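You operate a simulated robot arm through the tools that you are given. There is no shell and no other tool. Be economical: measure what you need, move in short steps, check, and stop when the job is done.

Carry out the task below with a simulated two-armed robot. There is one attempt and no reset: what you move stays moved.

JOB
Push the upper drawer shut. Open the top drawer, take the yellow clip on the work bench and put it away in the tray of the top drawer, then shut the drawer. Fetch the yellow ticket and set it on the white panel on the work bench. Put two of the black cups from the grey table on the right shelf under the wooden bench. Take the green block and put it on the shelf under the blue conveyor. Press the left button three times. Press the counter button two times. Take the blue pad and leave it on the shelf under the blue conveyor. Pick up the grey can with one hand, pass it to the other hand and put it on the packing table. Any order will do. Set down upright: yellow ticket, black cup, grey can.

It is judged by the outcome, as a careful person would: the job done as asked, and still so three seconds after it is handed in. It fails if anything else is knocked over, pushed out of place, dropped, spilled or broken.

ROBOT AND FRAMES
Two 7-joint arms with two-finger parallel grippers on one trunk, on a base that drives. Base frame: it is fixed to the floor where the robot stands at the start and does not move with it; the origin is under the middle of the robot, x ahead of it, y to its left, z up; the surface under the hand at the start is at about z = 0.598. Readings come in m, rad, newtons and seconds.
The left shoulder is at the start at [0.03, 0.119, 0.935], the right one opposite. With the tool pointing down near the work surface each hand reaches from about 0.1 to 0.64 m from the robot's upright axis, wherever it stands, measured 20 degrees to its own side. Places, roughly: black cup (7x7x8 cm) [-4.7, 2, 0.8]; blue pad (7x9x3 cm) [-7.3, 0.4, 0.9]; counter button [-5.5, -2.3, 1.1]; green block (9x8x31 cm) [-6, 0.3, 0.4]; grey can [-4.5, -6.25, 1]; left button [-6.1, 0.3, 0.7]; packing table [-5.1, -5.3, 0.8]; right shelf under the wooden bench [-1.9, 4.3, 0.3]; shelf under the blue conveyor [-6.1, -2.2, 0.3]; top drawer [-7.6, 0.3, 0.7]; tray of the top drawer [-7.6, 0.3, 0.6]; upper drawer [0.5, -0.1, 0.6]; white panel (29x22x2 cm) [0.7, -0.7, 0.8]; yellow clip (4x4x4 cm) [1, -0.4, 0.8]; yellow ticket [0.25, 0.75, 1]. Payload 3.43 kg a hand.
The TCP of each hand is the grasp point between the finger pads, 0.03 m short of the fingertips. In the tool frame z runs along the fingers and y along their closing line. The gripper opens to 0.094 m. The fingers are 0.028 m wide and 0.01 m thick; the gripper's body (0.05 by 0.096 m) begins 0.055 m behind the TCP.
Orientation is that of the tool frame in the base frame, as a unit quaternion [w, x, y, z]. With the fingers straight down and closing along the base's y, the tool's x points along the base's -x, its y along +y and its z along -z.

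CONTROLS
- The arms move only by the tool apply_moves. It takes "left_motion", "right_motion" or both (then of equal length, played together; a hand with none holds still); each is one flat list of numbers, 7 for each row, row after row: the shift along the base's x, y, z in m, then the turn, a rotation vector about the base's x, y, z in rad, then the finger opening in m, from 0 to 0.094. In form: [x, y, z, rx, ry, rz, fingers, x, y, z, rx, ry, rz, fingers, ...]. A call has 1 to 8 rows; each row is the pose to reach, as a shift and turn from the pose commanded when the call began. A row lasts 0.2 s, in which the tool goes at most 0.05 m and 0.15 rad; a call with a longer step from one row to the next is refused whole, and so is a gripper value outside its range. A pose out of reach is approached as far as the arm can. The call stops where the force on the tool passes 40 N (or 10 N more than at its start, if that is more) or the arm is blocked; 0.2 s more then pass. The fingers move at their own pace (about 0.072 m/s each) and stop on an object; they squeeze with about 35 N. The grip force told is the motor's: it shows also when the fingers shut on nothing. Time passes only in rows, and 0.2 s behind the last, so rows that repeat a pose let the fingers close. The reply holds the time, the measured pose of the TCP, the force on the tool along the base axes, the opening and the grip force, in the units named above and with some noise, with the torque about the TCP (base axes, N m) and any sound that the robot's microphone picked up.
- Cameras (640 x 400 px; columns grow to the right, rows downward): "scene" is now at [0.0313, 0.0094, 1.6203]; the picture's right is [0.15, -0.99, 0.00], its down [-0.89, -0.13, -0.43] and it looks along [0.42, 0.06, -0.90] (base axes); focal length 269 px, centre (320, 200). "left" rides on the left gripper at [0.076, -0.014, -0.103] in its tool frame; the picture's right is [0.18, 0.98, 0.00], its down [-0.75, 0.14, -0.64] and it looks along [-0.63, 0.12, 0.77] (tool axes); focal length 243 px, centre (320, 200). "right" rides on the right gripper at [0.076, 0.014, -0.103] in its tool frame; the picture's right is [-0.18, 0.98, 0.00], its down [-0.75, -0.14, -0.64] and it looks along [-0.63, -0.12, 0.77] (tool axes); focal length 243 px, centre (320, 200). There is no depth. A picture from a camera that has moved, and an enlarged one, comes with that camera's place and axes in the base frame and with its lens.
- get_image(camera): a new picture of that camera. It takes no simulated time.
- slide_trunk(by): slides the trunk up (or, below 0, down) by that many m; the arms and the scene camera ride with it, the base frame stays. It gives what a move gives, with no picture.
- base_move(legs): drives the robot by 1 to 6 legs, each [ahead, turn to the left] in m and rad, along the robot's own axes; the way and the turn of a leg run together, so that a leg with both is an arc; at most 1.5 m and 3.142 rad a leg. The arms and the cameras ride along, it lands a little off, and it stops where it bumps. It gives what a move gives.
- turn_head(pan, tilt): turns the head with the scene camera to pan (to the left, within 2.496 rad either way) and tilt (down, from -0.506 to 1.204), counted from straight ahead of the robot. It gives what a move gives.
- enlarge(camera, box): a new picture of the part [left, top, right, bottom] of that camera's present view, enlarged. It takes no simulated time.
- sign_off(): hands the job in; it is judged then, once.

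Go step by step. Nothing tells you exact positions but the pictures and the camera data: compare them with the known pose of the tool, close in by small moves and look again before you grip or let go. The budget is 525 turns and 298 pictures, counting those below and the enlarged ones. Unless the task says otherwise, let go and move clear before handing in.

The tools are called as a command line: name --argument value ..., lists and objects as JSON in quotes. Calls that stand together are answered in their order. apply_moves: Moves the arms, as the interface text tells. Its arguments: {"type":"object","properties":{"left_motion":{"type":"array","items":{"type":"number"}},"right_motion":{"type":"array","items":{"type":"number"}}},"required":[]} The other tools are called the same way: slide_trunk (by) slides the trunk up or down; base_move (legs) drives the base; turn_head (pan, tilt) turns the head that bears the scene camera; get_image (camera) takes a picture; enlarge (camera, box) takes an enlarged picture of a part of a camera's view; sign_off () hands the job in.

At the start:

```text
time_s: 0.0
left_eef_pos: [0.4527, 0.1333, 1.1335]
left_ee_rot: [0.001, 0.0, 1.0, 0.0]
left_wrist_force: [0.4, -0.6, 0.1]
left_wrist_torque: [0.02, -0.01, 0.0]
left_finger_gap: 0.0941
left_gripper_force: 0.1
right_eef_pos: [0.3561, -0.2398, 1.1145]
right_ee_rot: [0.0, 0.0, 1.0, 0.0]
right_wrist_force: [-0.5, -0.2, 0.4]
right_wrist_torque: [-0.01, 0.0, -0.02]
right_finger_gap: 0.0938
right_gripper_force: 0.1
trunk travel left (down, up): [-0.2, 0.21]
robot x, y, heading: [-0.0003, 0.0023, -0.002]
head pan, tilt: [0.15, 1.129]
```

scene: 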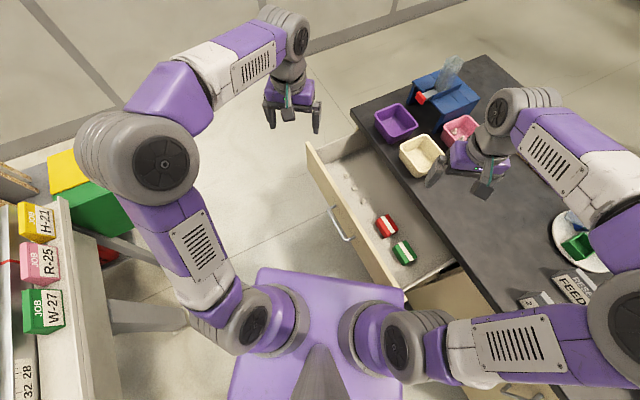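
right: 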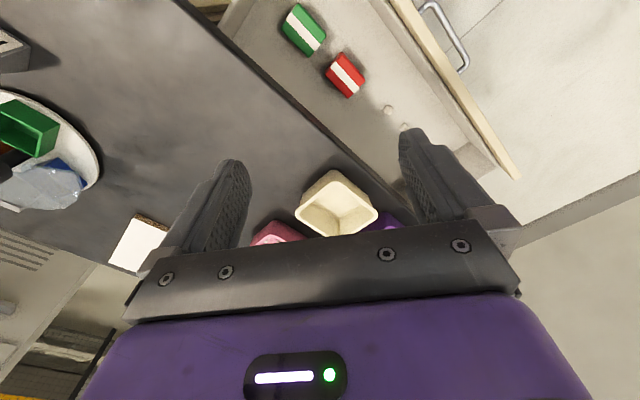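
left: 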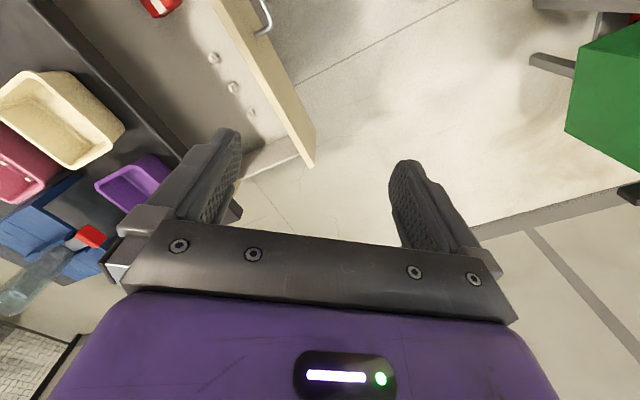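

I see the open upper drawer ahead, the work bench to the front right, and coloured JOB tickets to my left. I'll look around with the head first.

turn_head --pan -0.6 --tilt 0.8

get_image --camera "scene"

turn_head --pan 1.2 --tilt 0.8

get_image --camera "scene"

```text
time_s: 1.1
left_eef_pos: [0.4527, 0.1342, 1.1333]
left_ee_rot: [0.0, 0.0, 1.0, 0.0]
left_wrist_force: [0.6, 0.3, 0.8]
left_wrist_torque: [0.02, 0.01, 0.0]
left_finger_gap: 0.0937
left_gripper_force: 0.1
right_eef_pos: [0.3563, -0.2407, 1.1154]
right_ee_rot: [0.0, 0.0, 1.0, 0.0]
right_wrist_force: [0.0, -0.6, 0.1]
right_wrist_torque: [0.03, 0.01, 0.0]
right_finger_gap: 0.0938
right_gripper_force: 0.0
trunk travel left (down, up): [-0.2, 0.21]
robot x, y, heading: [0.0021, 0.0004, 0.0]
head pan, tilt: [-0.6, 0.799]
```

```text
294 pictures are left
camera scene: at [0.0376, -0.0452, 1.6439], right [-0.56, -0.83, 0.0], down [-0.59, 0.4, -0.7], along [0.58, -0.39, -0.72], focal length 269 px, centre (320, 200)
```

scene: 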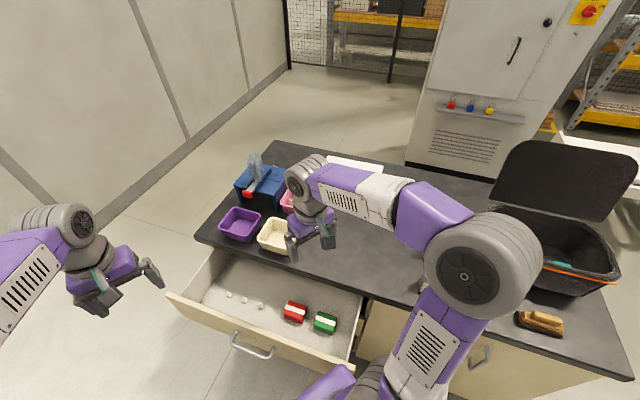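

```text
time_s: 2.9
left_eef_pos: [0.4524, 0.1337, 1.1335]
left_ee_rot: [0.0, 0.0, 1.0, 0.001]
left_wrist_force: [-0.1, -0.1, -0.4]
left_wrist_torque: [0.0, -0.02, 0.02]
left_finger_gap: 0.094
left_gripper_force: 0.0
right_eef_pos: [0.3552, -0.2406, 1.1157]
right_ee_rot: [0.0, 0.0, 1.0, -0.001]
right_wrist_force: [-0.3, 0.4, 0.8]
right_wrist_torque: [0.0, 0.0, 0.04]
right_finger_gap: 0.0939
right_gripper_force: 0.2
trunk travel left (down, up): [-0.2, 0.21]
robot x, y, heading: [0.0008, -0.0049, 0.003]
head pan, tilt: [1.201, 0.799]
```

```text
293 pictures are left
camera scene: at [0.0002, 0.0755, 1.6439], right [0.93, -0.36, 0.0], down [-0.26, -0.67, -0.7], along [0.25, 0.65, -0.72], focal length 269 px, centre (320, 200)
```

scene: 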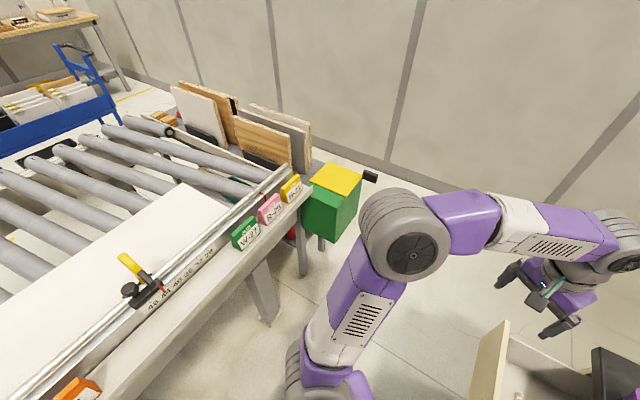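

The work bench is turned about 36° to the base frame; the drawer must be pushed along about (0.6,-0.8). Next I look around behind and further off to map the way.

turn_head --pan 2.45 --tilt 0.25

get_image --camera "scene"

turn_head --pan -2.45 --tilt 0.25

get_image --camera "scene"

turn_head --pan -1.3 --tilt 0.4

get_image --camera "scene"

turn_head --pan 1.3 --tilt 0.25

get_image --camera "scene"

```text
time_s: 4.3
left_eef_pos: [0.4519, 0.1334, 1.1331]
left_ee_rot: [0.0, 0.0, 1.0, 0.0]
left_wrist_force: [0.4, -0.1, -0.8]
left_wrist_torque: [0.0, -0.02, -0.01]
left_finger_gap: 0.0942
left_gripper_force: 0.1
right_eef_pos: [0.357, -0.2392, 1.1153]
right_ee_rot: [0.0, 0.0, 1.0, 0.0]
right_wrist_force: [-0.8, 1.1, 0.2]
right_wrist_torque: [0.01, 0.01, -0.03]
right_finger_gap: 0.0941
right_gripper_force: 0.0
trunk travel left (down, up): [-0.2, 0.21]
robot x, y, heading: [0.0017, -0.0017, 0.003]
head pan, tilt: [2.45, 0.25]
```

```text
292 pictures are left
camera scene: at [-0.1009, 0.0599, 1.693], right [0.64, 0.77, 0.0], down [0.19, -0.16, -0.97], along [-0.75, 0.62, -0.25], focal length 269 px, centre (320, 200)
```

scene: 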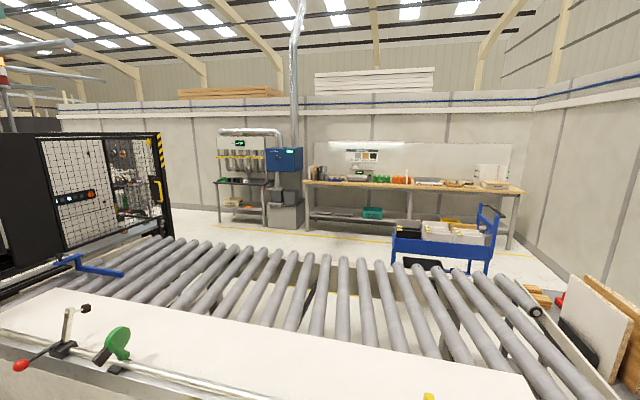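

```text
time_s: 8.2
left_eef_pos: [0.4518, 0.1342, 1.1344]
left_ee_rot: [0.0, 0.0, 1.0, 0.0]
left_wrist_force: [-0.8, -0.1, -0.4]
left_wrist_torque: [-0.02, 0.03, -0.01]
left_finger_gap: 0.0941
left_gripper_force: 0.1
right_eef_pos: [0.3558, -0.2409, 1.1152]
right_ee_rot: [0.0, 0.0, 1.0, -0.001]
right_wrist_force: [-0.4, 0.1, -0.1]
right_wrist_torque: [-0.02, 0.0, -0.05]
right_finger_gap: 0.0941
right_gripper_force: 0.0
trunk travel left (down, up): [-0.2, 0.21]
robot x, y, heading: [-0.003, 0.0049, -0.002]
head pan, tilt: [-2.45, 0.25]
```

```text
291 pictures are left
camera scene: at [-0.1009, -0.0593, 1.693], right [-0.64, 0.77, 0.0], down [0.19, 0.16, -0.97], along [-0.75, -0.62, -0.25], focal length 269 px, centre (320, 200)
```

scene: 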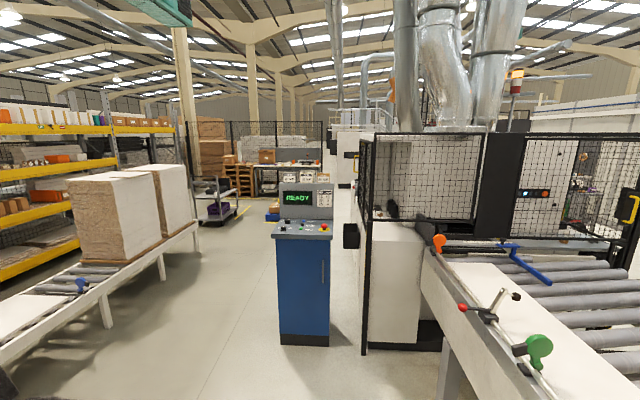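

```text
time_s: 9.6
left_eef_pos: [0.453, 0.1351, 1.1334]
left_ee_rot: [0.0, 0.0, 1.0, -0.001]
left_wrist_force: [-0.8, 1.5, -0.6]
left_wrist_torque: [0.01, -0.02, -0.01]
left_finger_gap: 0.0939
left_gripper_force: 0.1
right_eef_pos: [0.3571, -0.2399, 1.1151]
right_ee_rot: [0.0, 0.0, 1.0, 0.0]
right_wrist_force: [-0.4, -0.5, 0.1]
right_wrist_torque: [-0.01, 0.01, -0.01]
right_finger_gap: 0.094
right_gripper_force: 0.0
trunk travel left (down, up): [-0.2, 0.21]
robot x, y, heading: [-0.0005, 0.0002, -0.0]
head pan, tilt: [-1.3, 0.4]
```

```text
290 pictures are left
camera scene: at [-0.0043, -0.089, 1.679], right [-0.96, -0.27, 0.0], down [-0.1, 0.38, -0.92], along [0.25, -0.89, -0.39], focal length 269 px, centre (320, 200)
```

scene: 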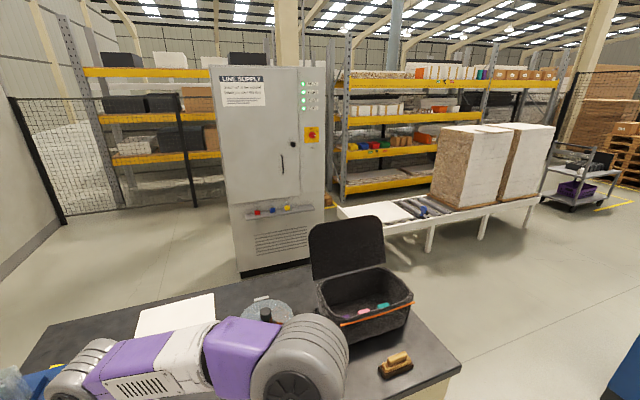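

```text
time_s: 11.9
left_eef_pos: [0.4527, 0.1336, 1.1339]
left_ee_rot: [0.001, 0.0, 1.0, 0.001]
left_wrist_force: [0.1, 0.1, -0.2]
left_wrist_torque: [0.01, 0.04, 0.03]
left_finger_gap: 0.0938
left_gripper_force: 0.0
right_eef_pos: [0.3556, -0.2398, 1.1141]
right_ee_rot: [0.0, 0.0, 1.0, 0.0]
right_wrist_force: [0.2, -0.3, 0.5]
right_wrist_torque: [0.01, 0.01, 0.0]
right_finger_gap: 0.0938
right_gripper_force: 0.1
trunk travel left (down, up): [-0.2, 0.21]
robot x, y, heading: [0.0035, 0.0015, -0.0]
head pan, tilt: [1.3, 0.25]
```

```text
289 pictures are left
camera scene: at [-0.004, 0.0903, 1.693], right [0.96, -0.27, 0.0], down [-0.07, -0.24, -0.97], along [0.26, 0.93, -0.25], focal length 269 px, centre (320, 200)
```

scene: 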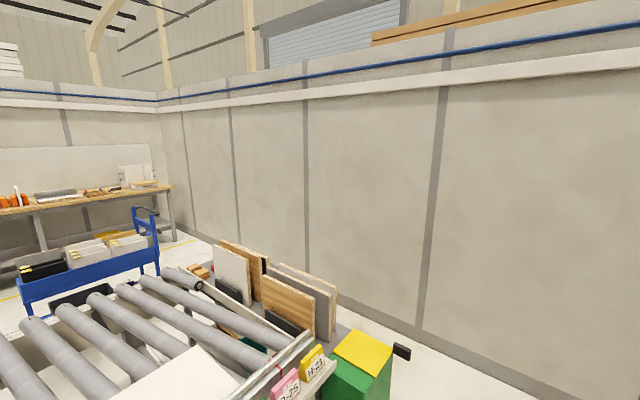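

Mapped roughly. Now a closer look at the drawer ahead before pushing it.

turn_head --pan 0.0 --tilt 1.1

get_image --camera "scene"

```text
time_s: 13.4
left_eef_pos: [0.4528, 0.1332, 1.1322]
left_ee_rot: [0.0, 0.001, 1.0, -0.001]
left_wrist_force: [0.3, -0.4, 0.5]
left_wrist_torque: [0.0, 0.0, 0.01]
left_finger_gap: 0.0938
left_gripper_force: 0.1
right_eef_pos: [0.3555, -0.2398, 1.1149]
right_ee_rot: [0.0, 0.0, 1.0, 0.0]
right_wrist_force: [0.7, 0.0, 0.3]
right_wrist_torque: [0.0, 0.01, 0.02]
right_finger_gap: 0.0939
right_gripper_force: 0.1
trunk travel left (down, up): [-0.2, 0.21]
robot x, y, heading: [-0.0011, -0.0017, 0.0]
head pan, tilt: [0.0, 1.1]
```

```text
288 pictures are left
camera scene: at [0.0342, 0.0004, 1.6222], right [0.0, -1.0, 0.0], down [-0.89, 0.0, -0.45], along [0.45, 0.0, -0.89], focal length 269 px, centre (320, 200)
```

scene: 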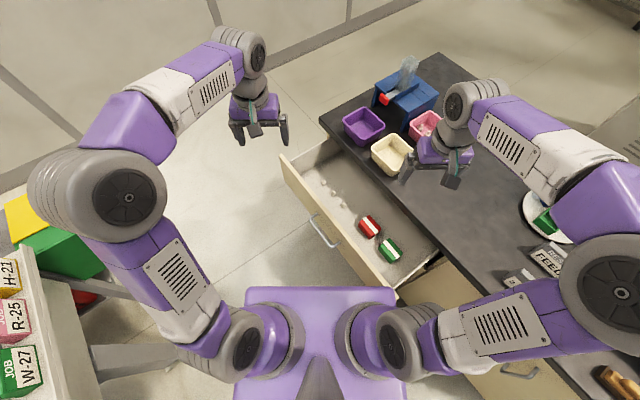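

The drawer front runs from about (0.17,-0.22) to (0.70,0.15), standing ~22 cm open. I'll bring the right hand, tilted and closed, in front of it to push inward.

apply_moves --right_motion '[0, 0.03, 0, -0.09, -0.065, 0, 0.05, -0.015, 0.06, 0, -0.18, -0.13, 0, 0.02, -0.025, 0.09, 0, -0.27, -0.195, 0, 0, -0.035, 0.12, 0, -0.36, -0.26, 0, 0, -0.045, 0.15, -0.02, -0.45, -0.32, 0, 0, -0.05, 0.18, -0.05, -0.54, -0.385, 0, 0, -0.054, 0.21, -0.08, -0.63, -0.45, 0, 0, -0.054, 0.21, -0.12, -0.65, -0.46, 0, 0]'

apply_moves --right_motion '[0, 0, -0.04, 0, 0, 0, 0, 0, 0, -0.08, 0, 0, 0, 0, 0, 0, -0.12, 0, 0, 0, 0, 0, 0, -0.16, 0, 0, 0, 0, 0, 0, -0.2, 0, 0, 0, 0, 0, 0, -0.24, 0, 0, 0, 0]'

get_image --camera "scene"

```text
time_s: 15.2
left_eef_pos: [0.4526, 0.1339, 1.1349]
left_ee_rot: [0.0, 0.0, 1.0, 0.0]
left_wrist_force: [-0.3, 0.3, -1.2]
left_wrist_torque: [0.01, 0.01, 0.01]
left_finger_gap: 0.0938
left_gripper_force: 0.0
right_eef_pos: [0.3001, -0.0315, 0.9938]
right_ee_rot: [0.224, 0.0, 0.922, -0.317]
right_wrist_force: [0.0, -0.4, -0.7]
right_wrist_torque: [-0.01, 0.02, -0.03]
right_finger_gap: 0.0
right_gripper_force: 33.2
trunk travel left (down, up): [-0.2, 0.21]
robot x, y, heading: [0.0014, -0.0013, 0.005]
head pan, tilt: [0.0, 1.1]
```

```text
time_s: 16.6
left_eef_pos: [0.4512, 0.1344, 1.1326]
left_ee_rot: [0.0, 0.001, 1.0, 0.0]
left_wrist_force: [0.2, -0.4, -0.2]
left_wrist_torque: [0.01, -0.01, 0.02]
left_finger_gap: 0.0939
left_gripper_force: 0.0
right_eef_pos: [0.3032, -0.0302, 0.7528]
right_ee_rot: [0.224, -0.001, 0.922, -0.316]
right_wrist_force: [0.4, -0.9, -0.7]
right_wrist_torque: [-0.01, 0.01, 0.02]
right_finger_gap: 0.0
right_gripper_force: 33.4
trunk travel left (down, up): [-0.2, 0.21]
robot x, y, heading: [0.003, 0.0017, -0.001]
head pan, tilt: [0.0, 1.1]
```

```text
287 pictures are left
camera scene: at [0.0343, 0.0007, 1.6222], right [0.0, -1.0, 0.0], down [-0.89, 0.0, -0.45], along [0.45, 0.0, -0.89], focal length 269 px, centre (320, 200)
```

scene: 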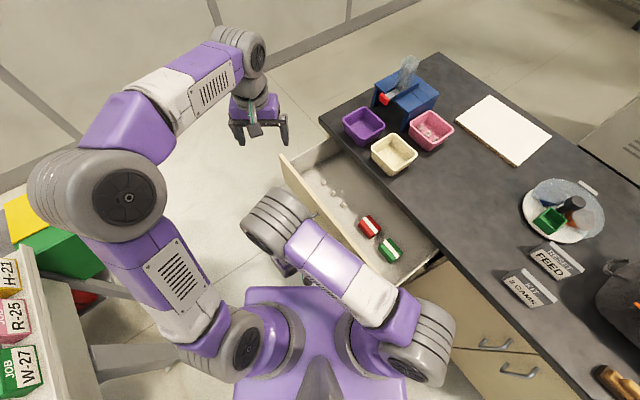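

The hand is in front of the drawer, right of its handle. I lower a little and push.

apply_moves --right_motion '[0, 0, -0.03, 0, 0, 0, 0, 0, 0, -0.065, 0, 0, 0, 0, 0.023, -0.033, -0.065, 0, 0, 0, 0, 0.041, -0.057, -0.065, 0, 0, 0, 0, 0.058, -0.082, -0.065, 0, 0, 0, 0, 0.076, -0.106, -0.065, 0, 0, 0, 0, 0.093, -0.13, -0.065, 0, 0, 0, 0]'

get_image --camera "scene"

```text
time_s: 17.1
left_eef_pos: [0.4527, 0.1345, 1.1321]
left_ee_rot: [0.0, 0.001, 1.0, 0.001]
left_wrist_force: [0.4, -0.3, 1.0]
left_wrist_torque: [-0.01, -0.02, 0.01]
left_finger_gap: 0.0937
left_gripper_force: 0.0
right_eef_pos: [0.3028, -0.0318, 0.7099]
right_ee_rot: [0.23, 0.004, 0.918, -0.322]
right_wrist_force: [0.2, 0.2, 0.2]
right_wrist_torque: [0.0, 0.01, 0.01]
right_finger_gap: 0.0
right_gripper_force: 33.4
trunk travel left (down, up): [-0.2, 0.21]
robot x, y, heading: [-0.0017, 0.0004, 0.0]
head pan, tilt: [0.0, 1.1]
stopped in row 2 (right hand): the force on the tool passed its limit at 64 N (the readings are from after the stop); the commanded pose is now the measured one
```

```text
286 pictures are left
camera scene: at [0.0342, 0.0, 1.6221], right [0.0, -1.0, 0.0], down [-0.89, 0.0, -0.45], along [0.45, 0.0, -0.89], focal length 269 px, centre (320, 200)
```

scene: 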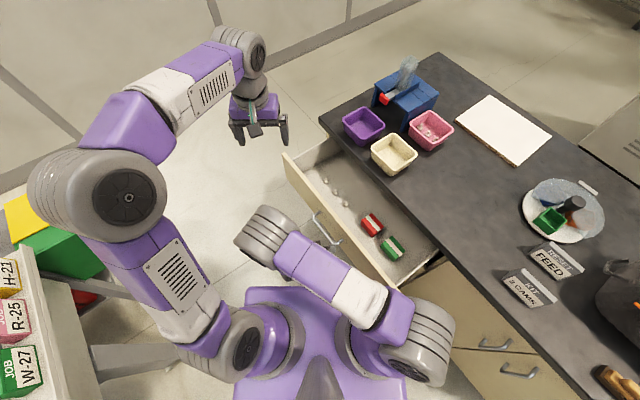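

Something stopped the descent; I check with the wrist camera.

get_image --camera "right"

enlarge --camera "scene" --box '[220, 140, 480, 310]'

```text
285 pictures are left
camera right: at [0.1941, 0.0301, 0.7405], right [0.32, 0.81, -0.5], down [0.38, 0.38, 0.84], along [0.87, -0.46, -0.19], focal length 243 px, centre (320, 200)
```

right: 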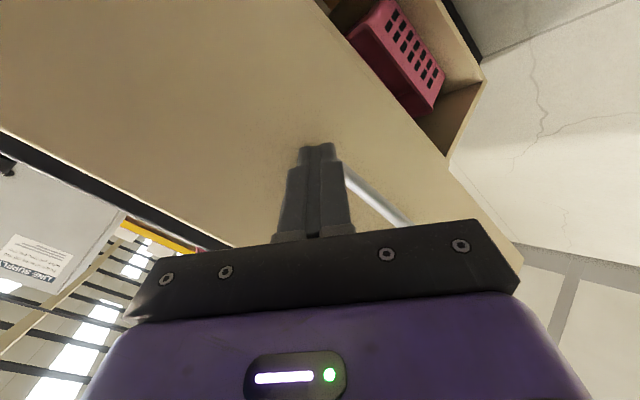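

```text
2.35 times, centred on (350, 225) of scene
camera zoom: at [0.0342, 0.0, 1.6221], right [0.0, -1.0, 0.0], down [-0.89, 0.0, -0.45], along [0.45, 0.0, -0.89], focal length 632 px, centre (249, 141)
```

zoom: 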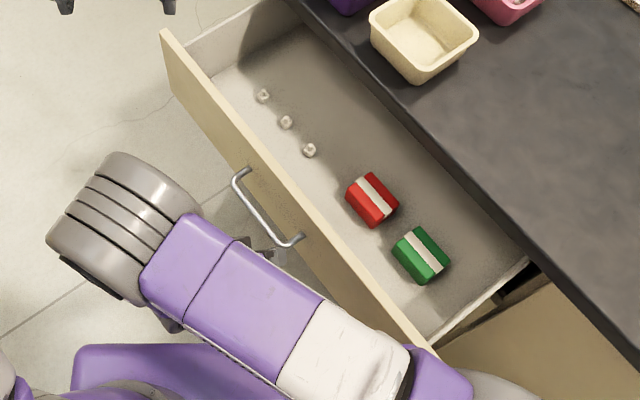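

The fingers came down on the handle's right end. I lift slightly, shift right along the front, and push on the panel.

apply_moves --right_motion '[0, 0, 0.03, 0, 0, 0, 0, -0.03, -0.022, 0.03, 0, 0, 0, 0, -0.045, -0.032, 0.0, 0, 0, 0, 0, -0.027, -0.057, 0.0, 0, 0, 0, 0, -0.01, -0.081, 0.0, 0, 0, 0, 0, 0.007, -0.105, 0.0, 0, 0, 0, 0, 0.024, -0.13, 0.0, 0, 0, 0, 0, 0.042, -0.154, 0, 0, 0, 0, 0]'

get_image --camera "scene"

```text
time_s: 18.9
left_eef_pos: [0.4533, 0.1327, 1.1339]
left_ee_rot: [-0.001, 0.0, 1.0, 0.001]
left_wrist_force: [0.4, -0.5, 0.9]
left_wrist_torque: [-0.01, 0.0, 0.0]
left_finger_gap: 0.0941
left_gripper_force: 0.1
right_eef_pos: [0.3443, -0.1867, 0.7088]
right_ee_rot: [0.23, 0.003, 0.918, -0.322]
right_wrist_force: [0.8, -1.0, 0.2]
right_wrist_torque: [0.03, 0.01, 0.02]
right_finger_gap: 0.0001
right_gripper_force: 32.8
trunk travel left (down, up): [-0.2, 0.21]
robot x, y, heading: [0.0034, 0.0004, 0.0]
head pan, tilt: [0.0, 1.1]
```

```text
283 pictures are left
camera scene: at [0.0349, -0.0009, 1.6221], right [0.0, -1.0, 0.0], down [-0.89, 0.0, -0.45], along [0.45, 0.0, -0.89], focal length 269 px, centre (320, 200)
```

scene: 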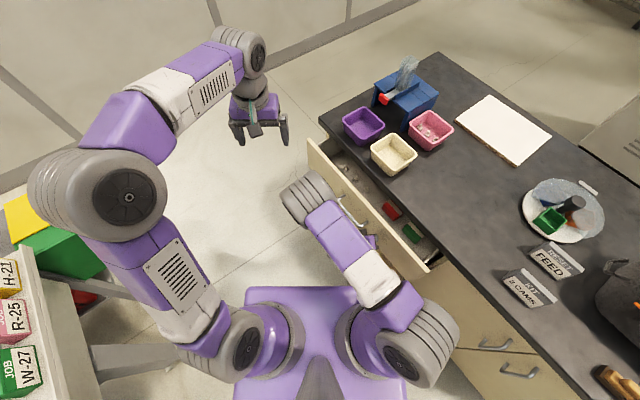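

The drawer slides in well. I keep pushing until it stops.

apply_moves --right_motion '[0.015, -0.02, 0, 0, 0, 0, 0, 0.029, -0.041, 0, 0, 0, 0, 0, 0.043, -0.061, 0, 0, 0, 0, 0, 0.058, -0.082, 0, 0, 0, 0, 0, 0.07, -0.098, 0, 0, 0, 0, 0, 0.081, -0.114, 0, 0, 0, 0, 0]'

get_image --camera "scene"

```text
time_s: 20.0
left_eef_pos: [0.4523, 0.1346, 1.1331]
left_ee_rot: [0.0, 0.0, 1.0, 0.0]
left_wrist_force: [0.0, -0.2, 0.1]
left_wrist_torque: [0.01, 0.01, 0.02]
left_finger_gap: 0.0941
left_gripper_force: 0.0
right_eef_pos: [0.4026, -0.2691, 0.7093]
right_ee_rot: [0.228, 0.003, 0.919, -0.321]
right_wrist_force: [-5.4, 3.1, 4.9]
right_wrist_torque: [-0.08, -0.08, -0.04]
right_finger_gap: 0.0
right_gripper_force: 32.8
trunk travel left (down, up): [-0.2, 0.21]
robot x, y, heading: [-0.0012, -0.0025, 0.002]
head pan, tilt: [0.0, 1.1]
stopped in row 5 (right hand): the force on the tool passed its limit at 48 N (the readings are from after the stop); the commanded pose is now the measured one
```

```text
282 pictures are left
camera scene: at [0.0339, 0.0008, 1.6222], right [0.0, -1.0, 0.0], down [-0.89, 0.0, -0.45], along [0.45, 0.0, -0.89], focal length 269 px, centre (320, 200)
```

scene: 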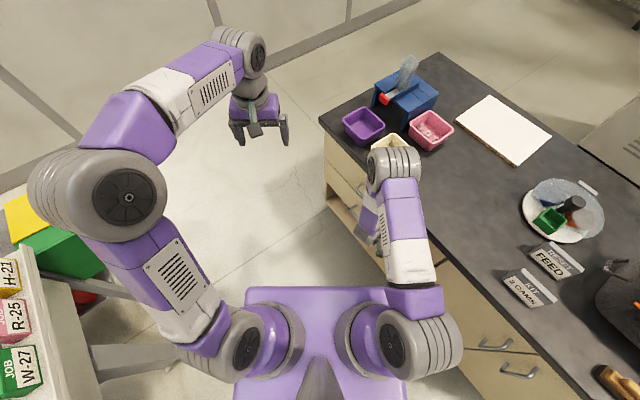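

The drawer looks shut. I back the hand off and verify.

apply_moves --right_motion '[-0.023, 0.033, 0, 0, 0, 0, 0, -0.046, 0.066, 0, 0, 0, 0, 0, -0.06, 0.09, 0.03, 0, 0, 0, 0, -0.06, 0.09, 0.08, 0.09, 0.065, 0, 0, -0.06, 0.09, 0.13, 0.18, 0.13, 0, 0, -0.06, 0.09, 0.18, 0.27, 0.195, 0, 0, -0.06, 0.09, 0.23, 0.36, 0.26, 0, 0, -0.06, 0.07, 0.27, 0.45, 0.32, 0, 0]'

enlarge --camera "scene" --box '[300, 30, 620, 230]'

enlarge --camera "right" --box '[0, 0, 640, 400]'

```text
time_s: 21.8
left_eef_pos: [0.4518, 0.1326, 1.1339]
left_ee_rot: [-0.001, 0.0, 1.0, 0.0]
left_wrist_force: [-0.3, -0.6, 0.3]
left_wrist_torque: [0.03, -0.01, -0.01]
left_finger_gap: 0.094
left_gripper_force: 0.0
right_eef_pos: [0.3431, -0.1956, 0.9799]
right_ee_rot: [0.074, 0.003, 0.992, -0.104]
right_wrist_force: [0.0, 0.3, -0.9]
right_wrist_torque: [0.06, -0.03, 0.05]
right_finger_gap: 0.0001
right_gripper_force: 32.9
trunk travel left (down, up): [-0.2, 0.21]
robot x, y, heading: [-0.0031, -0.0047, 0.003]
head pan, tilt: [0.0, 1.1]
```

```text
2.00 times, centred on (460, 130) of scene
camera zoom: at [0.0332, -0.0007, 1.6222], right [0.0, -1.0, 0.0], down [-0.89, 0.0, -0.45], along [0.45, 0.0, -0.89], focal length 537 px, centre (40, 340)
```

zoom: 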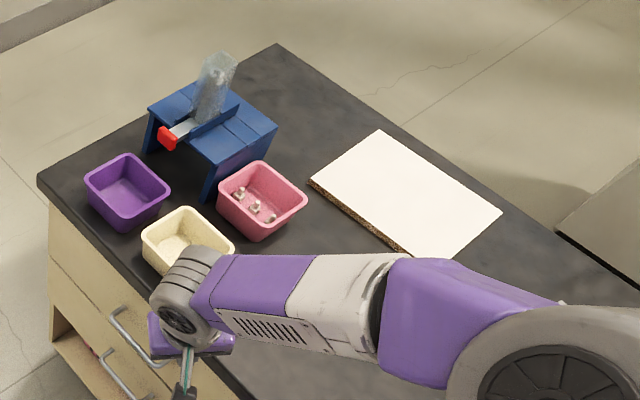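

```text
1.00 times, centred on (320, 200) of right (not enlarged: the box is as wide or as high as the picture)
camera zoom: at [0.253, -0.1606, 1.0658], right [0.2, 0.96, -0.17], down [0.65, 0.0, 0.76], along [0.73, -0.27, -0.62], focal length 243 px, centre (320, 200)
```

zoom: 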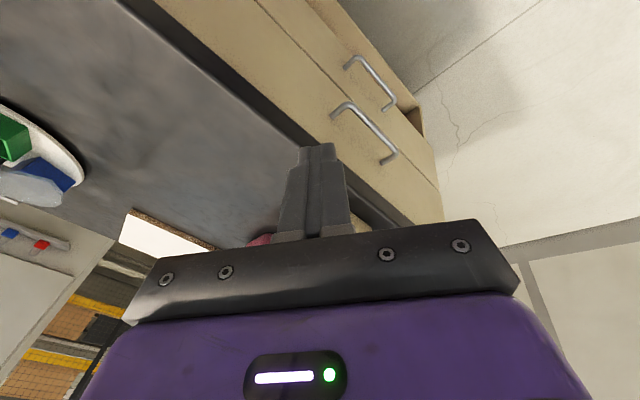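

Both drawers are shut. The yellow clip must be under the blue stool-like stand. First the ticket: I look left at it closely.

turn_head --pan 1.25 --tilt 0.8

enlarge --camera "scene" --box '[200, 130, 400, 255]'

get_image --camera "scene"

```text
time_s: 23.2
left_eef_pos: [0.4521, 0.1347, 1.1336]
left_ee_rot: [-0.002, 0.0, 1.0, 0.0]
left_wrist_force: [0.4, 0.2, 0.3]
left_wrist_torque: [0.01, 0.03, 0.01]
left_finger_gap: 0.0939
left_gripper_force: 0.0
right_eef_pos: [0.3432, -0.195, 0.9786]
right_ee_rot: [0.073, 0.003, 0.992, -0.106]
right_wrist_force: [-0.7, 0.4, -0.1]
right_wrist_torque: [0.03, 0.02, 0.03]
right_finger_gap: 0.0
right_gripper_force: 32.5
trunk travel left (down, up): [-0.2, 0.21]
robot x, y, heading: [-0.0017, -0.0003, -0.002]
head pan, tilt: [1.25, 0.799]
```

```text
3.20 times, centred on (300, 192) of scene
camera zoom: at [-0.0034, 0.0768, 1.6439], right [0.95, -0.32, 0.0], down [-0.23, -0.68, -0.7], along [0.22, 0.66, -0.72], focal length 860 px, centre (384, 224)
```

zoom: 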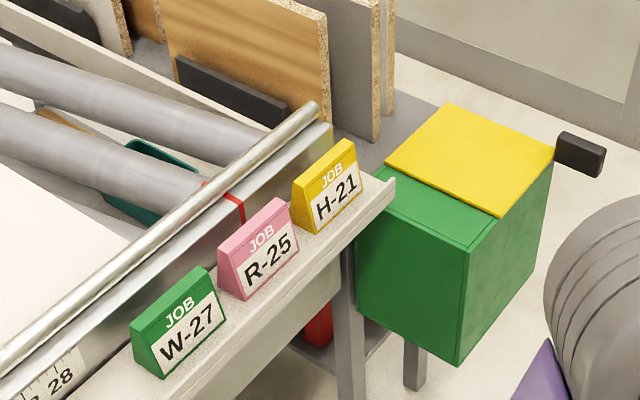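

```text
278 pictures are left
camera scene: at [-0.0034, 0.0768, 1.6439], right [0.95, -0.32, 0.0], down [-0.23, -0.68, -0.7], along [0.22, 0.66, -0.72], focal length 269 px, centre (320, 200)
```

scene: 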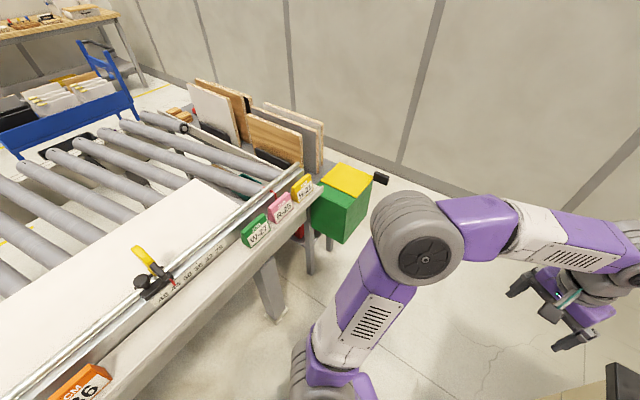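

The yellow ticket is a wedge standing on the ledge at about (0.17,0.76,~0.97). It's out of reach, so I straighten the right hand up, then turn left and edge forward.

apply_moves --right_motion '[0, 0, 0.05, 0.1, 0.07, 0, 0.03, 0, 0, 0.1, 0.19, 0.135, 0, 0.06, 0, 0, 0.15, 0.2, 0.14, 0, 0.09]' --left_motion '[-0.04, 0, 0.02, 0, 0, 0, 0.094, -0.08, 0, 0.04, 0, 0, 0, 0.094, -0.12, 0, 0.06, 0, 0, 0, 0.094]'

base_move --legs '[[0, 1.0], [0.17, 0]]'

turn_head --pan 0.35 --tilt 0.9

get_image --camera "scene"

get_image --camera "left"

```text
time_s: 24.1
left_eef_pos: [0.3308, 0.1313, 1.1932]
left_ee_rot: [0.001, 0.0, 1.0, 0.001]
left_wrist_force: [-0.9, -1.0, -0.7]
left_wrist_torque: [-0.02, -0.05, 0.0]
left_finger_gap: 0.094
left_gripper_force: 0.1
right_eef_pos: [0.3411, -0.1942, 1.1325]
right_ee_rot: [0.005, 0.003, 1.0, -0.004]
right_wrist_force: [-0.9, -0.2, -0.1]
right_wrist_torque: [0.0, -0.01, 0.02]
right_finger_gap: 0.0898
right_gripper_force: 0.0
trunk travel left (down, up): [-0.2, 0.21]
robot x, y, heading: [0.0006, -0.0016, -0.003]
head pan, tilt: [1.25, 0.799]
```

```text
time_s: 28.1
left_eef_pos: [0.1652, 0.4962, 1.1929]
left_ee_rot: [-0.001, -0.477, 0.879, -0.001]
left_wrist_force: [-0.1, -0.2, -0.4]
left_wrist_torque: [-0.02, 0.01, -0.02]
left_finger_gap: 0.094
left_gripper_force: 0.1
right_eef_pos: [0.4438, 0.3256, 1.1304]
right_ee_rot: [0.005, -0.476, 0.879, -0.004]
right_wrist_force: [-1.5, 0.8, -0.6]
right_wrist_torque: [-0.02, 0.03, -0.02]
right_finger_gap: 0.0899
right_gripper_force: 0.0
trunk travel left (down, up): [-0.2, 0.21]
robot x, y, heading: [0.0954, 0.1429, 0.995]
head pan, tilt: [1.25, 0.799]
```

```text
time_s: 29.3
left_eef_pos: [0.1638, 0.4964, 1.1928]
left_ee_rot: [0.0, -0.478, 0.878, 0.0]
left_wrist_force: [0.6, -0.2, 0.8]
left_wrist_torque: [-0.02, -0.03, 0.0]
left_finger_gap: 0.0939
left_gripper_force: 0.0
right_eef_pos: [0.444, 0.326, 1.1295]
right_ee_rot: [0.006, -0.476, 0.88, -0.003]
right_wrist_force: [-0.1, -0.3, -0.5]
right_wrist_torque: [0.01, -0.05, -0.01]
right_finger_gap: 0.0898
right_gripper_force: 0.0
trunk travel left (down, up): [-0.2, 0.21]
robot x, y, heading: [0.0914, 0.1467, 0.998]
head pan, tilt: [0.351, 0.901]
```

```text
277 pictures are left
camera scene: at [0.0947, 0.1934, 1.636], right [0.98, -0.22, 0.0], down [-0.17, -0.76, -0.62], along [0.14, 0.61, -0.78], focal length 269 px, centre (320, 200)
```

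scene: 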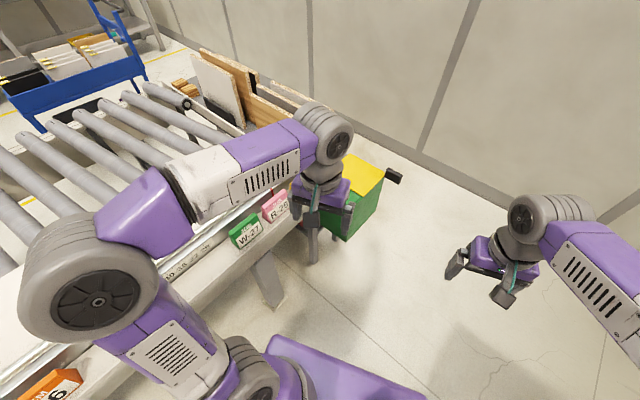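

```text
276 pictures are left
camera left: at [0.135, 0.4229, 1.2945], right [-0.93, 0.38, 0.0], down [0.29, 0.71, 0.64], along [0.24, 0.59, -0.77], focal length 243 px, centre (320, 200)
```

left: 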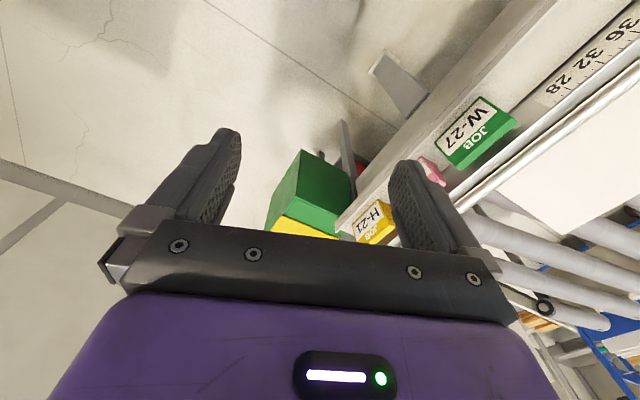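

The two rays meet near (0.17,0.80,0.935). I drive 8 cm closer and bring the left hand above the ticket, turned so the fingers close across its thin side.

base_move --legs '[[0.08, 0]]'

apply_moves --left_motion '[-0.01, 0.04, 0, 0, 0, -0.1, 0.094, -0.02, 0.08, 0, 0, 0, -0.2, 0.094, -0.025, 0.12, -0.02, 0, 0, -0.3, 0.094, -0.03, 0.15, -0.03, 0, 0, -0.38, 0.094, -0.035, 0.18, -0.03, 0, 0, -0.38, 0.094]'

get_image --camera "left"

get_image --camera "scene"

```text
time_s: 30.3
left_eef_pos: [0.2085, 0.5647, 1.1928]
left_ee_rot: [-0.001, -0.477, 0.879, -0.001]
left_wrist_force: [0.4, 0.8, -0.3]
left_wrist_torque: [-0.04, 0.01, -0.01]
left_finger_gap: 0.0937
left_gripper_force: 0.0
right_eef_pos: [0.4876, 0.3925, 1.1304]
right_ee_rot: [0.005, -0.476, 0.879, -0.002]
right_wrist_force: [0.2, 0.1, -0.1]
right_wrist_torque: [0.01, 0.0, 0.01]
right_finger_gap: 0.0901
right_gripper_force: 0.1
trunk travel left (down, up): [-0.2, 0.21]
robot x, y, heading: [0.1399, 0.2118, 0.996]
head pan, tilt: [0.351, 0.901]
```

```text
time_s: 31.5
left_eef_pos: [0.1731, 0.7434, 1.1622]
left_ee_rot: [-0.001, -0.303, 0.953, 0.0]
left_wrist_force: [0.7, 1.2, -0.5]
left_wrist_torque: [0.0, 0.03, 0.01]
left_finger_gap: 0.094
left_gripper_force: 0.0
right_eef_pos: [0.4883, 0.394, 1.1308]
right_ee_rot: [0.006, -0.476, 0.88, -0.004]
right_wrist_force: [0.3, 1.3, 0.5]
right_wrist_torque: [-0.03, -0.03, -0.03]
right_finger_gap: 0.09
right_gripper_force: 0.0
trunk travel left (down, up): [-0.2, 0.21]
robot x, y, heading: [0.1362, 0.2137, 0.999]
head pan, tilt: [0.351, 0.901]
```

```text
275 pictures are left
camera left: at [0.1203, 0.6871, 1.2631], right [-0.72, 0.7, 0.0], down [0.53, 0.55, 0.64], along [0.45, 0.46, -0.77], focal length 243 px, centre (320, 200)
```

left: 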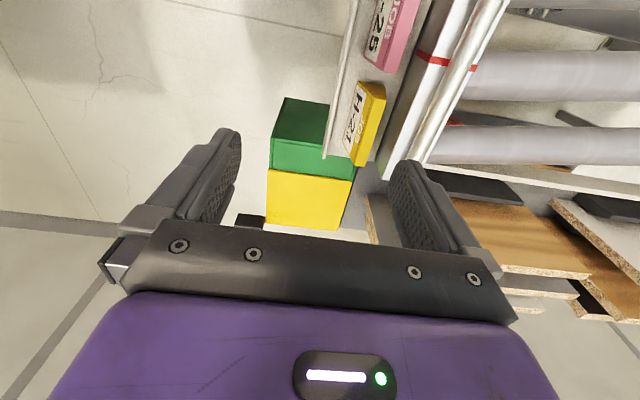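

```text
274 pictures are left
camera scene: at [0.1385, 0.2618, 1.636], right [0.98, -0.22, 0.0], down [-0.17, -0.76, -0.62], along [0.14, 0.6, -0.78], focal length 269 px, centre (320, 200)
```

scene: 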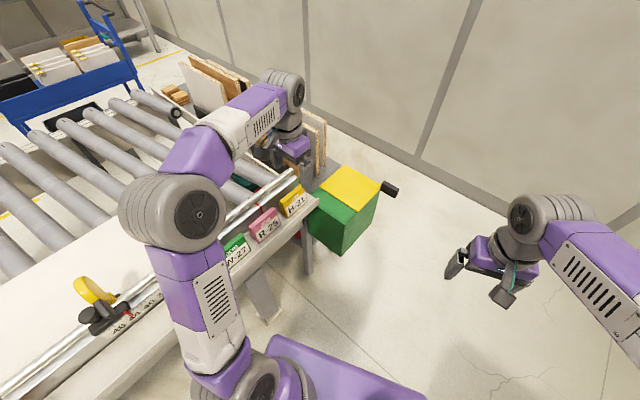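

enlarge --camera "left" --box '[300, 0, 460, 200]'

enlarge --camera "scene" --box '[220, 150, 360, 250]'

```text
2.00 times, centred on (380, 100) of left
camera zoom: at [0.1203, 0.6871, 1.2631], right [-0.72, 0.7, 0.0], down [0.53, 0.55, 0.64], along [0.45, 0.46, -0.77], focal length 485 px, centre (200, 400)
```

zoom: 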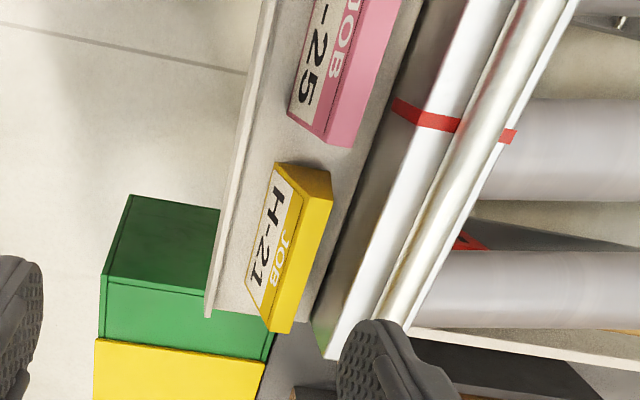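

```text
4.00 times, centred on (290, 200) of scene
camera zoom: at [0.1385, 0.2618, 1.636], right [0.98, -0.22, 0.0], down [-0.17, -0.76, -0.62], along [0.14, 0.6, -0.78], focal length 1075 px, centre (440, 200)
```

zoom: 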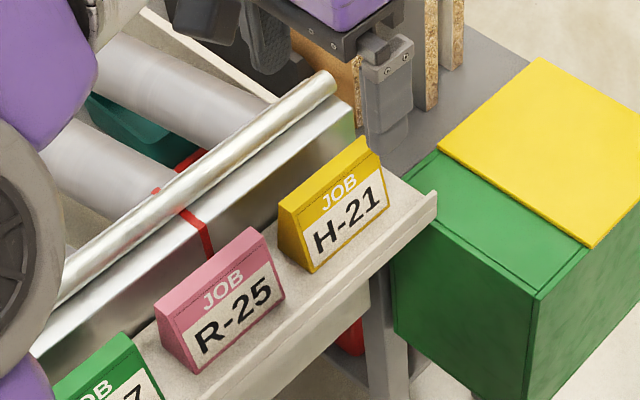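

The ticket's top edge runs from about (0.13,0.83) to (0.215,0.89) at z≈0.92, with room behind it. I move the hand over it and look again.

apply_moves --left_motion '[0, 0.03, -0.03, 0, 0, 0, 0.08, 0.002, 0.06, -0.06, 0, 0, 0, 0.07, 0.004, 0.085, -0.1, 0, 0, 0, 0.07, 0.004, 0.11, -0.14, 0, 0, 0, 0.07]'

get_image --camera "left"

enlarge --camera "scene" --box '[220, 110, 380, 250]'

```text
time_s: 32.5
left_eef_pos: [0.1739, 0.8542, 1.0237]
left_ee_rot: [0.0, -0.303, 0.953, 0.0]
left_wrist_force: [1.1, -0.3, -0.6]
left_wrist_torque: [-0.01, 0.0, 0.0]
left_finger_gap: 0.07
left_gripper_force: 0.1
right_eef_pos: [0.4872, 0.3953, 1.1313]
right_ee_rot: [0.005, -0.476, 0.879, -0.003]
right_wrist_force: [-0.7, 0.0, -0.4]
right_wrist_torque: [0.02, 0.01, -0.02]
right_finger_gap: 0.0898
right_gripper_force: 0.0
trunk travel left (down, up): [-0.2, 0.21]
robot x, y, heading: [0.1392, 0.2117, 0.997]
head pan, tilt: [0.351, 0.901]
```

```text
271 pictures are left
camera left: at [0.1206, 0.7974, 1.1251], right [-0.72, 0.7, 0.0], down [0.53, 0.55, 0.64], along [0.45, 0.46, -0.77], focal length 243 px, centre (320, 200)
```

left: 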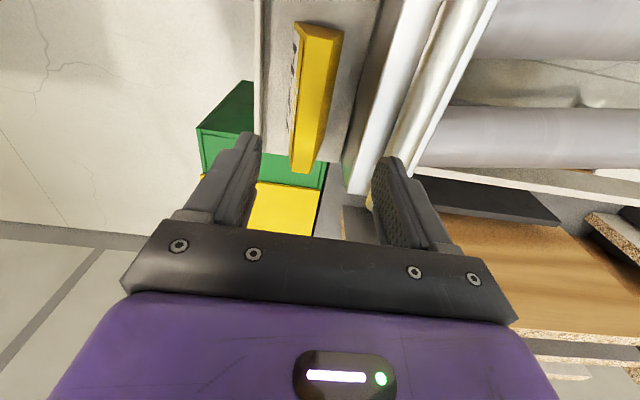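

```text
2.86 times, centred on (300, 180) of scene
camera zoom: at [0.1384, 0.2617, 1.636], right [0.98, -0.22, 0.0], down [-0.17, -0.76, -0.62], along [0.14, 0.6, -0.78], focal length 768 px, centre (377, 257)
```

zoom: 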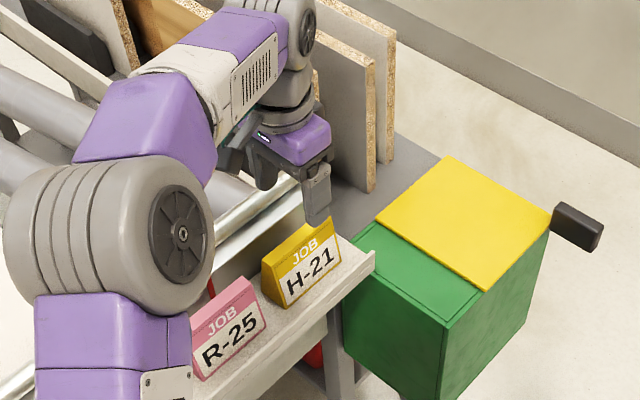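

The ticket sits between the fingers with ~1 cm offset. I correct, descend and close.

apply_moves --left_motion '[0.006, -0.008, -0.03, 0, 0, 0, 0.07, 0.006, -0.008, -0.07, 0, 0, 0, 0.07, 0.006, -0.008, -0.095, 0, 0, 0, 0.07, 0.006, -0.008, -0.113, 0, 0, 0, 0.07]'

get_image --camera "left"

enlarge --camera "scene" --box '[220, 110, 380, 250]'

```text
time_s: 33.5
left_eef_pos: [0.1833, 0.8512, 0.9326]
left_ee_rot: [0.008, -0.304, 0.952, 0.012]
left_wrist_force: [-0.3, -3.7, 18.3]
left_wrist_torque: [0.44, 0.7, 0.15]
left_finger_gap: 0.0689
left_gripper_force: 0.1
right_eef_pos: [0.4878, 0.3928, 1.1304]
right_ee_rot: [0.005, -0.476, 0.879, -0.003]
right_wrist_force: [0.6, 0.1, -0.4]
right_wrist_torque: [-0.07, -0.01, 0.01]
right_finger_gap: 0.0901
right_gripper_force: 0.1
trunk travel left (down, up): [-0.2, 0.21]
robot x, y, heading: [0.1361, 0.2122, 0.994]
head pan, tilt: [0.351, 0.901]
stopped in row 4 (left hand): the force on the tool passed its limit at 50 N (the readings are from after the stop); the commanded pose is now the measured one
```

```text
269 pictures are left
camera left: at [0.1292, 0.792, 1.032], right [-0.72, 0.69, 0.01], down [0.53, 0.53, 0.66], along [0.45, 0.48, -0.75], focal length 243 px, centre (320, 200)
```

left: 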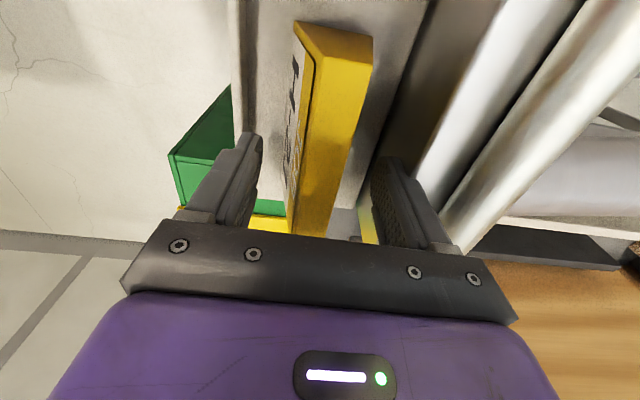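

```text
2.86 times, centred on (300, 180) of scene
camera zoom: at [0.1384, 0.2609, 1.6361], right [0.98, -0.22, 0.0], down [-0.17, -0.76, -0.62], along [0.14, 0.61, -0.78], focal length 768 px, centre (377, 257)
```

zoom: 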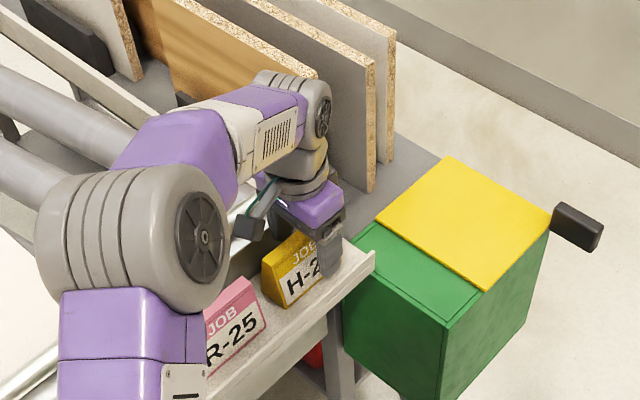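

The back finger tip touched the ledge (z≈0.90), so depth is right. I lift a few mm, center ~1.5 cm left along the ticket, then close.

apply_moves --left_motion '[0, 0, 0.006, 0, 0, 0, 0.07, -0.012, -0.009, 0.006, 0, 0, 0, 0.07, -0.012, -0.009, 0.006, 0, 0, 0, 0.04, -0.012, -0.009, 0.006, 0, 0, 0, 0.0, -0.012, -0.009, 0.006, 0, 0, 0, 0.0, -0.012, -0.009, 0.006, 0, 0, 0, 0.0]'

get_image --camera "left"

```text
time_s: 34.9
left_eef_pos: [0.1727, 0.8415, 0.9345]
left_ee_rot: [0.006, -0.303, 0.953, 0.008]
left_wrist_force: [0.0, 0.3, -0.8]
left_wrist_torque: [-0.03, 0.02, -0.03]
left_finger_gap: 0.0307
left_gripper_force: 35.0
right_eef_pos: [0.4872, 0.3928, 1.1305]
right_ee_rot: [0.005, -0.475, 0.88, -0.003]
right_wrist_force: [-0.1, 0.3, -0.1]
right_wrist_torque: [0.02, 0.03, 0.01]
right_finger_gap: 0.0902
right_gripper_force: 0.2
trunk travel left (down, up): [-0.2, 0.21]
robot x, y, heading: [0.1343, 0.2131, 0.993]
head pan, tilt: [0.351, 0.901]
```

```text
267 pictures are left
camera left: at [0.1182, 0.7824, 1.0354], right [-0.72, 0.7, 0.01], down [0.53, 0.54, 0.66], along [0.45, 0.48, -0.75], focal length 243 px, centre (320, 200)
```

left: 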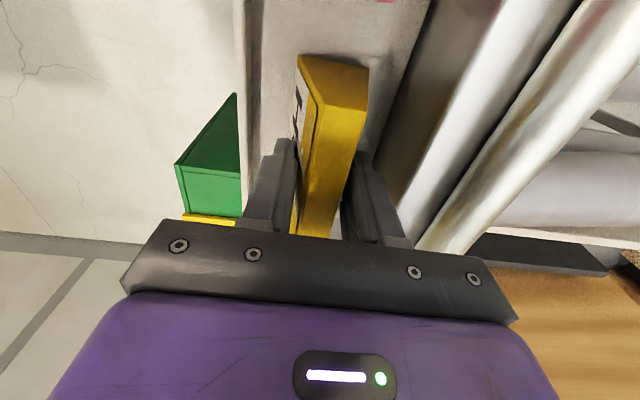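

Gripped at 31 mm. I lift straight up and check it holds.

apply_moves --left_motion '[0, 0, 0.03, 0, 0, 0, 0, 0, 0, 0.07, 0, 0, 0, 0, 0, 0, 0.11, 0, 0, 0, 0, 0, 0, 0.15, 0, 0, 0, 0, 0.01, -0.04, 0.18, 0, 0, 0, 0, 0.02, -0.08, 0.2, 0, 0, 0, 0, 0.03, -0.12, 0.2, 0, 0, 0, 0]'

get_image --camera "left"

get_image --camera "scene"

```text
refused: row 5 steps farther than a row can; nothing moved
```

```text
266 pictures are left
camera left: at [0.1182, 0.7824, 1.0354], right [-0.72, 0.7, 0.01], down [0.53, 0.54, 0.66], along [0.45, 0.48, -0.75], focal length 243 px, centre (320, 200)
```

left: 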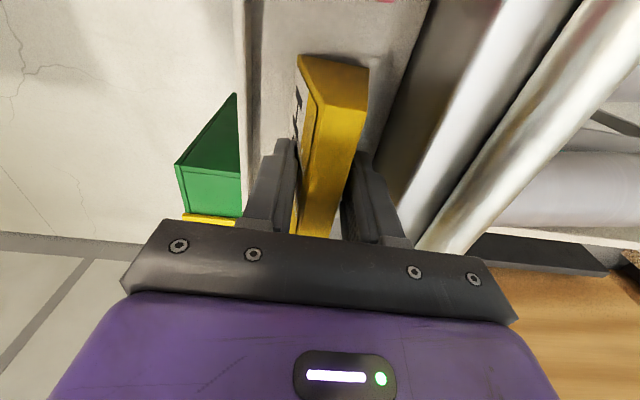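

```text
265 pictures are left
camera scene: at [0.1382, 0.2607, 1.636], right [0.98, -0.22, 0.0], down [-0.17, -0.76, -0.62], along [0.14, 0.61, -0.78], focal length 269 px, centre (320, 200)
```

scene: 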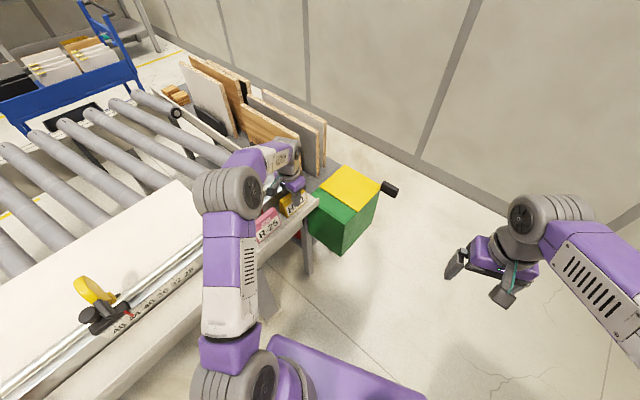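

The step was too long; I retry with shorter rows.

apply_moves --left_motion '[0, 0, 0.03, 0, 0, 0, 0, 0, 0, 0.07, 0, 0, 0, 0, 0, 0, 0.11, 0, 0, 0, 0, 0, 0, 0.15, 0, 0, 0, 0, 0.01, -0.03, 0.17, 0, 0, 0, 0, 0.02, -0.07, 0.18, 0, 0, 0, 0, 0.03, -0.11, 0.19, 0, 0, 0, 0, 0.04, -0.15, 0.19, 0, 0, 0, 0]'

get_image --camera "left"

```text
time_s: 36.7
left_eef_pos: [0.2132, 0.6896, 1.126]
left_ee_rot: [0.007, -0.304, 0.953, 0.01]
left_wrist_force: [0.3, -0.2, -0.3]
left_wrist_torque: [0.05, -0.03, -0.03]
left_finger_gap: 0.0
left_gripper_force: 33.3
right_eef_pos: [0.4869, 0.3931, 1.1309]
right_ee_rot: [0.006, -0.476, 0.88, -0.003]
right_wrist_force: [0.6, -0.3, 0.4]
right_wrist_torque: [0.0, -0.03, 0.01]
right_finger_gap: 0.09
right_gripper_force: 0.1
trunk travel left (down, up): [-0.2, 0.21]
robot x, y, heading: [0.1365, 0.2118, 0.994]
head pan, tilt: [0.351, 0.901]
```

```text
264 pictures are left
camera left: at [0.1593, 0.6305, 1.2253], right [-0.72, 0.69, 0.01], down [0.53, 0.54, 0.66], along [0.45, 0.48, -0.75], focal length 243 px, centre (320, 200)
```

left: 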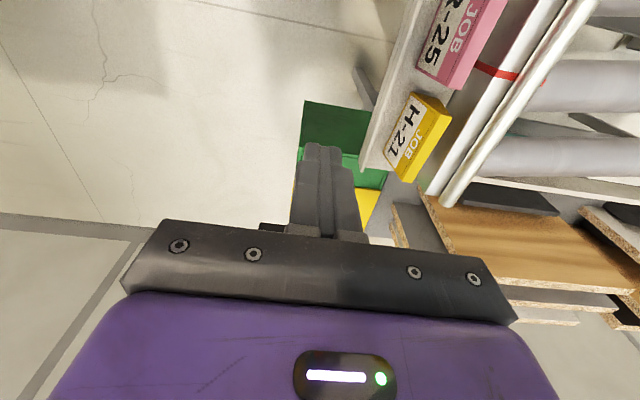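

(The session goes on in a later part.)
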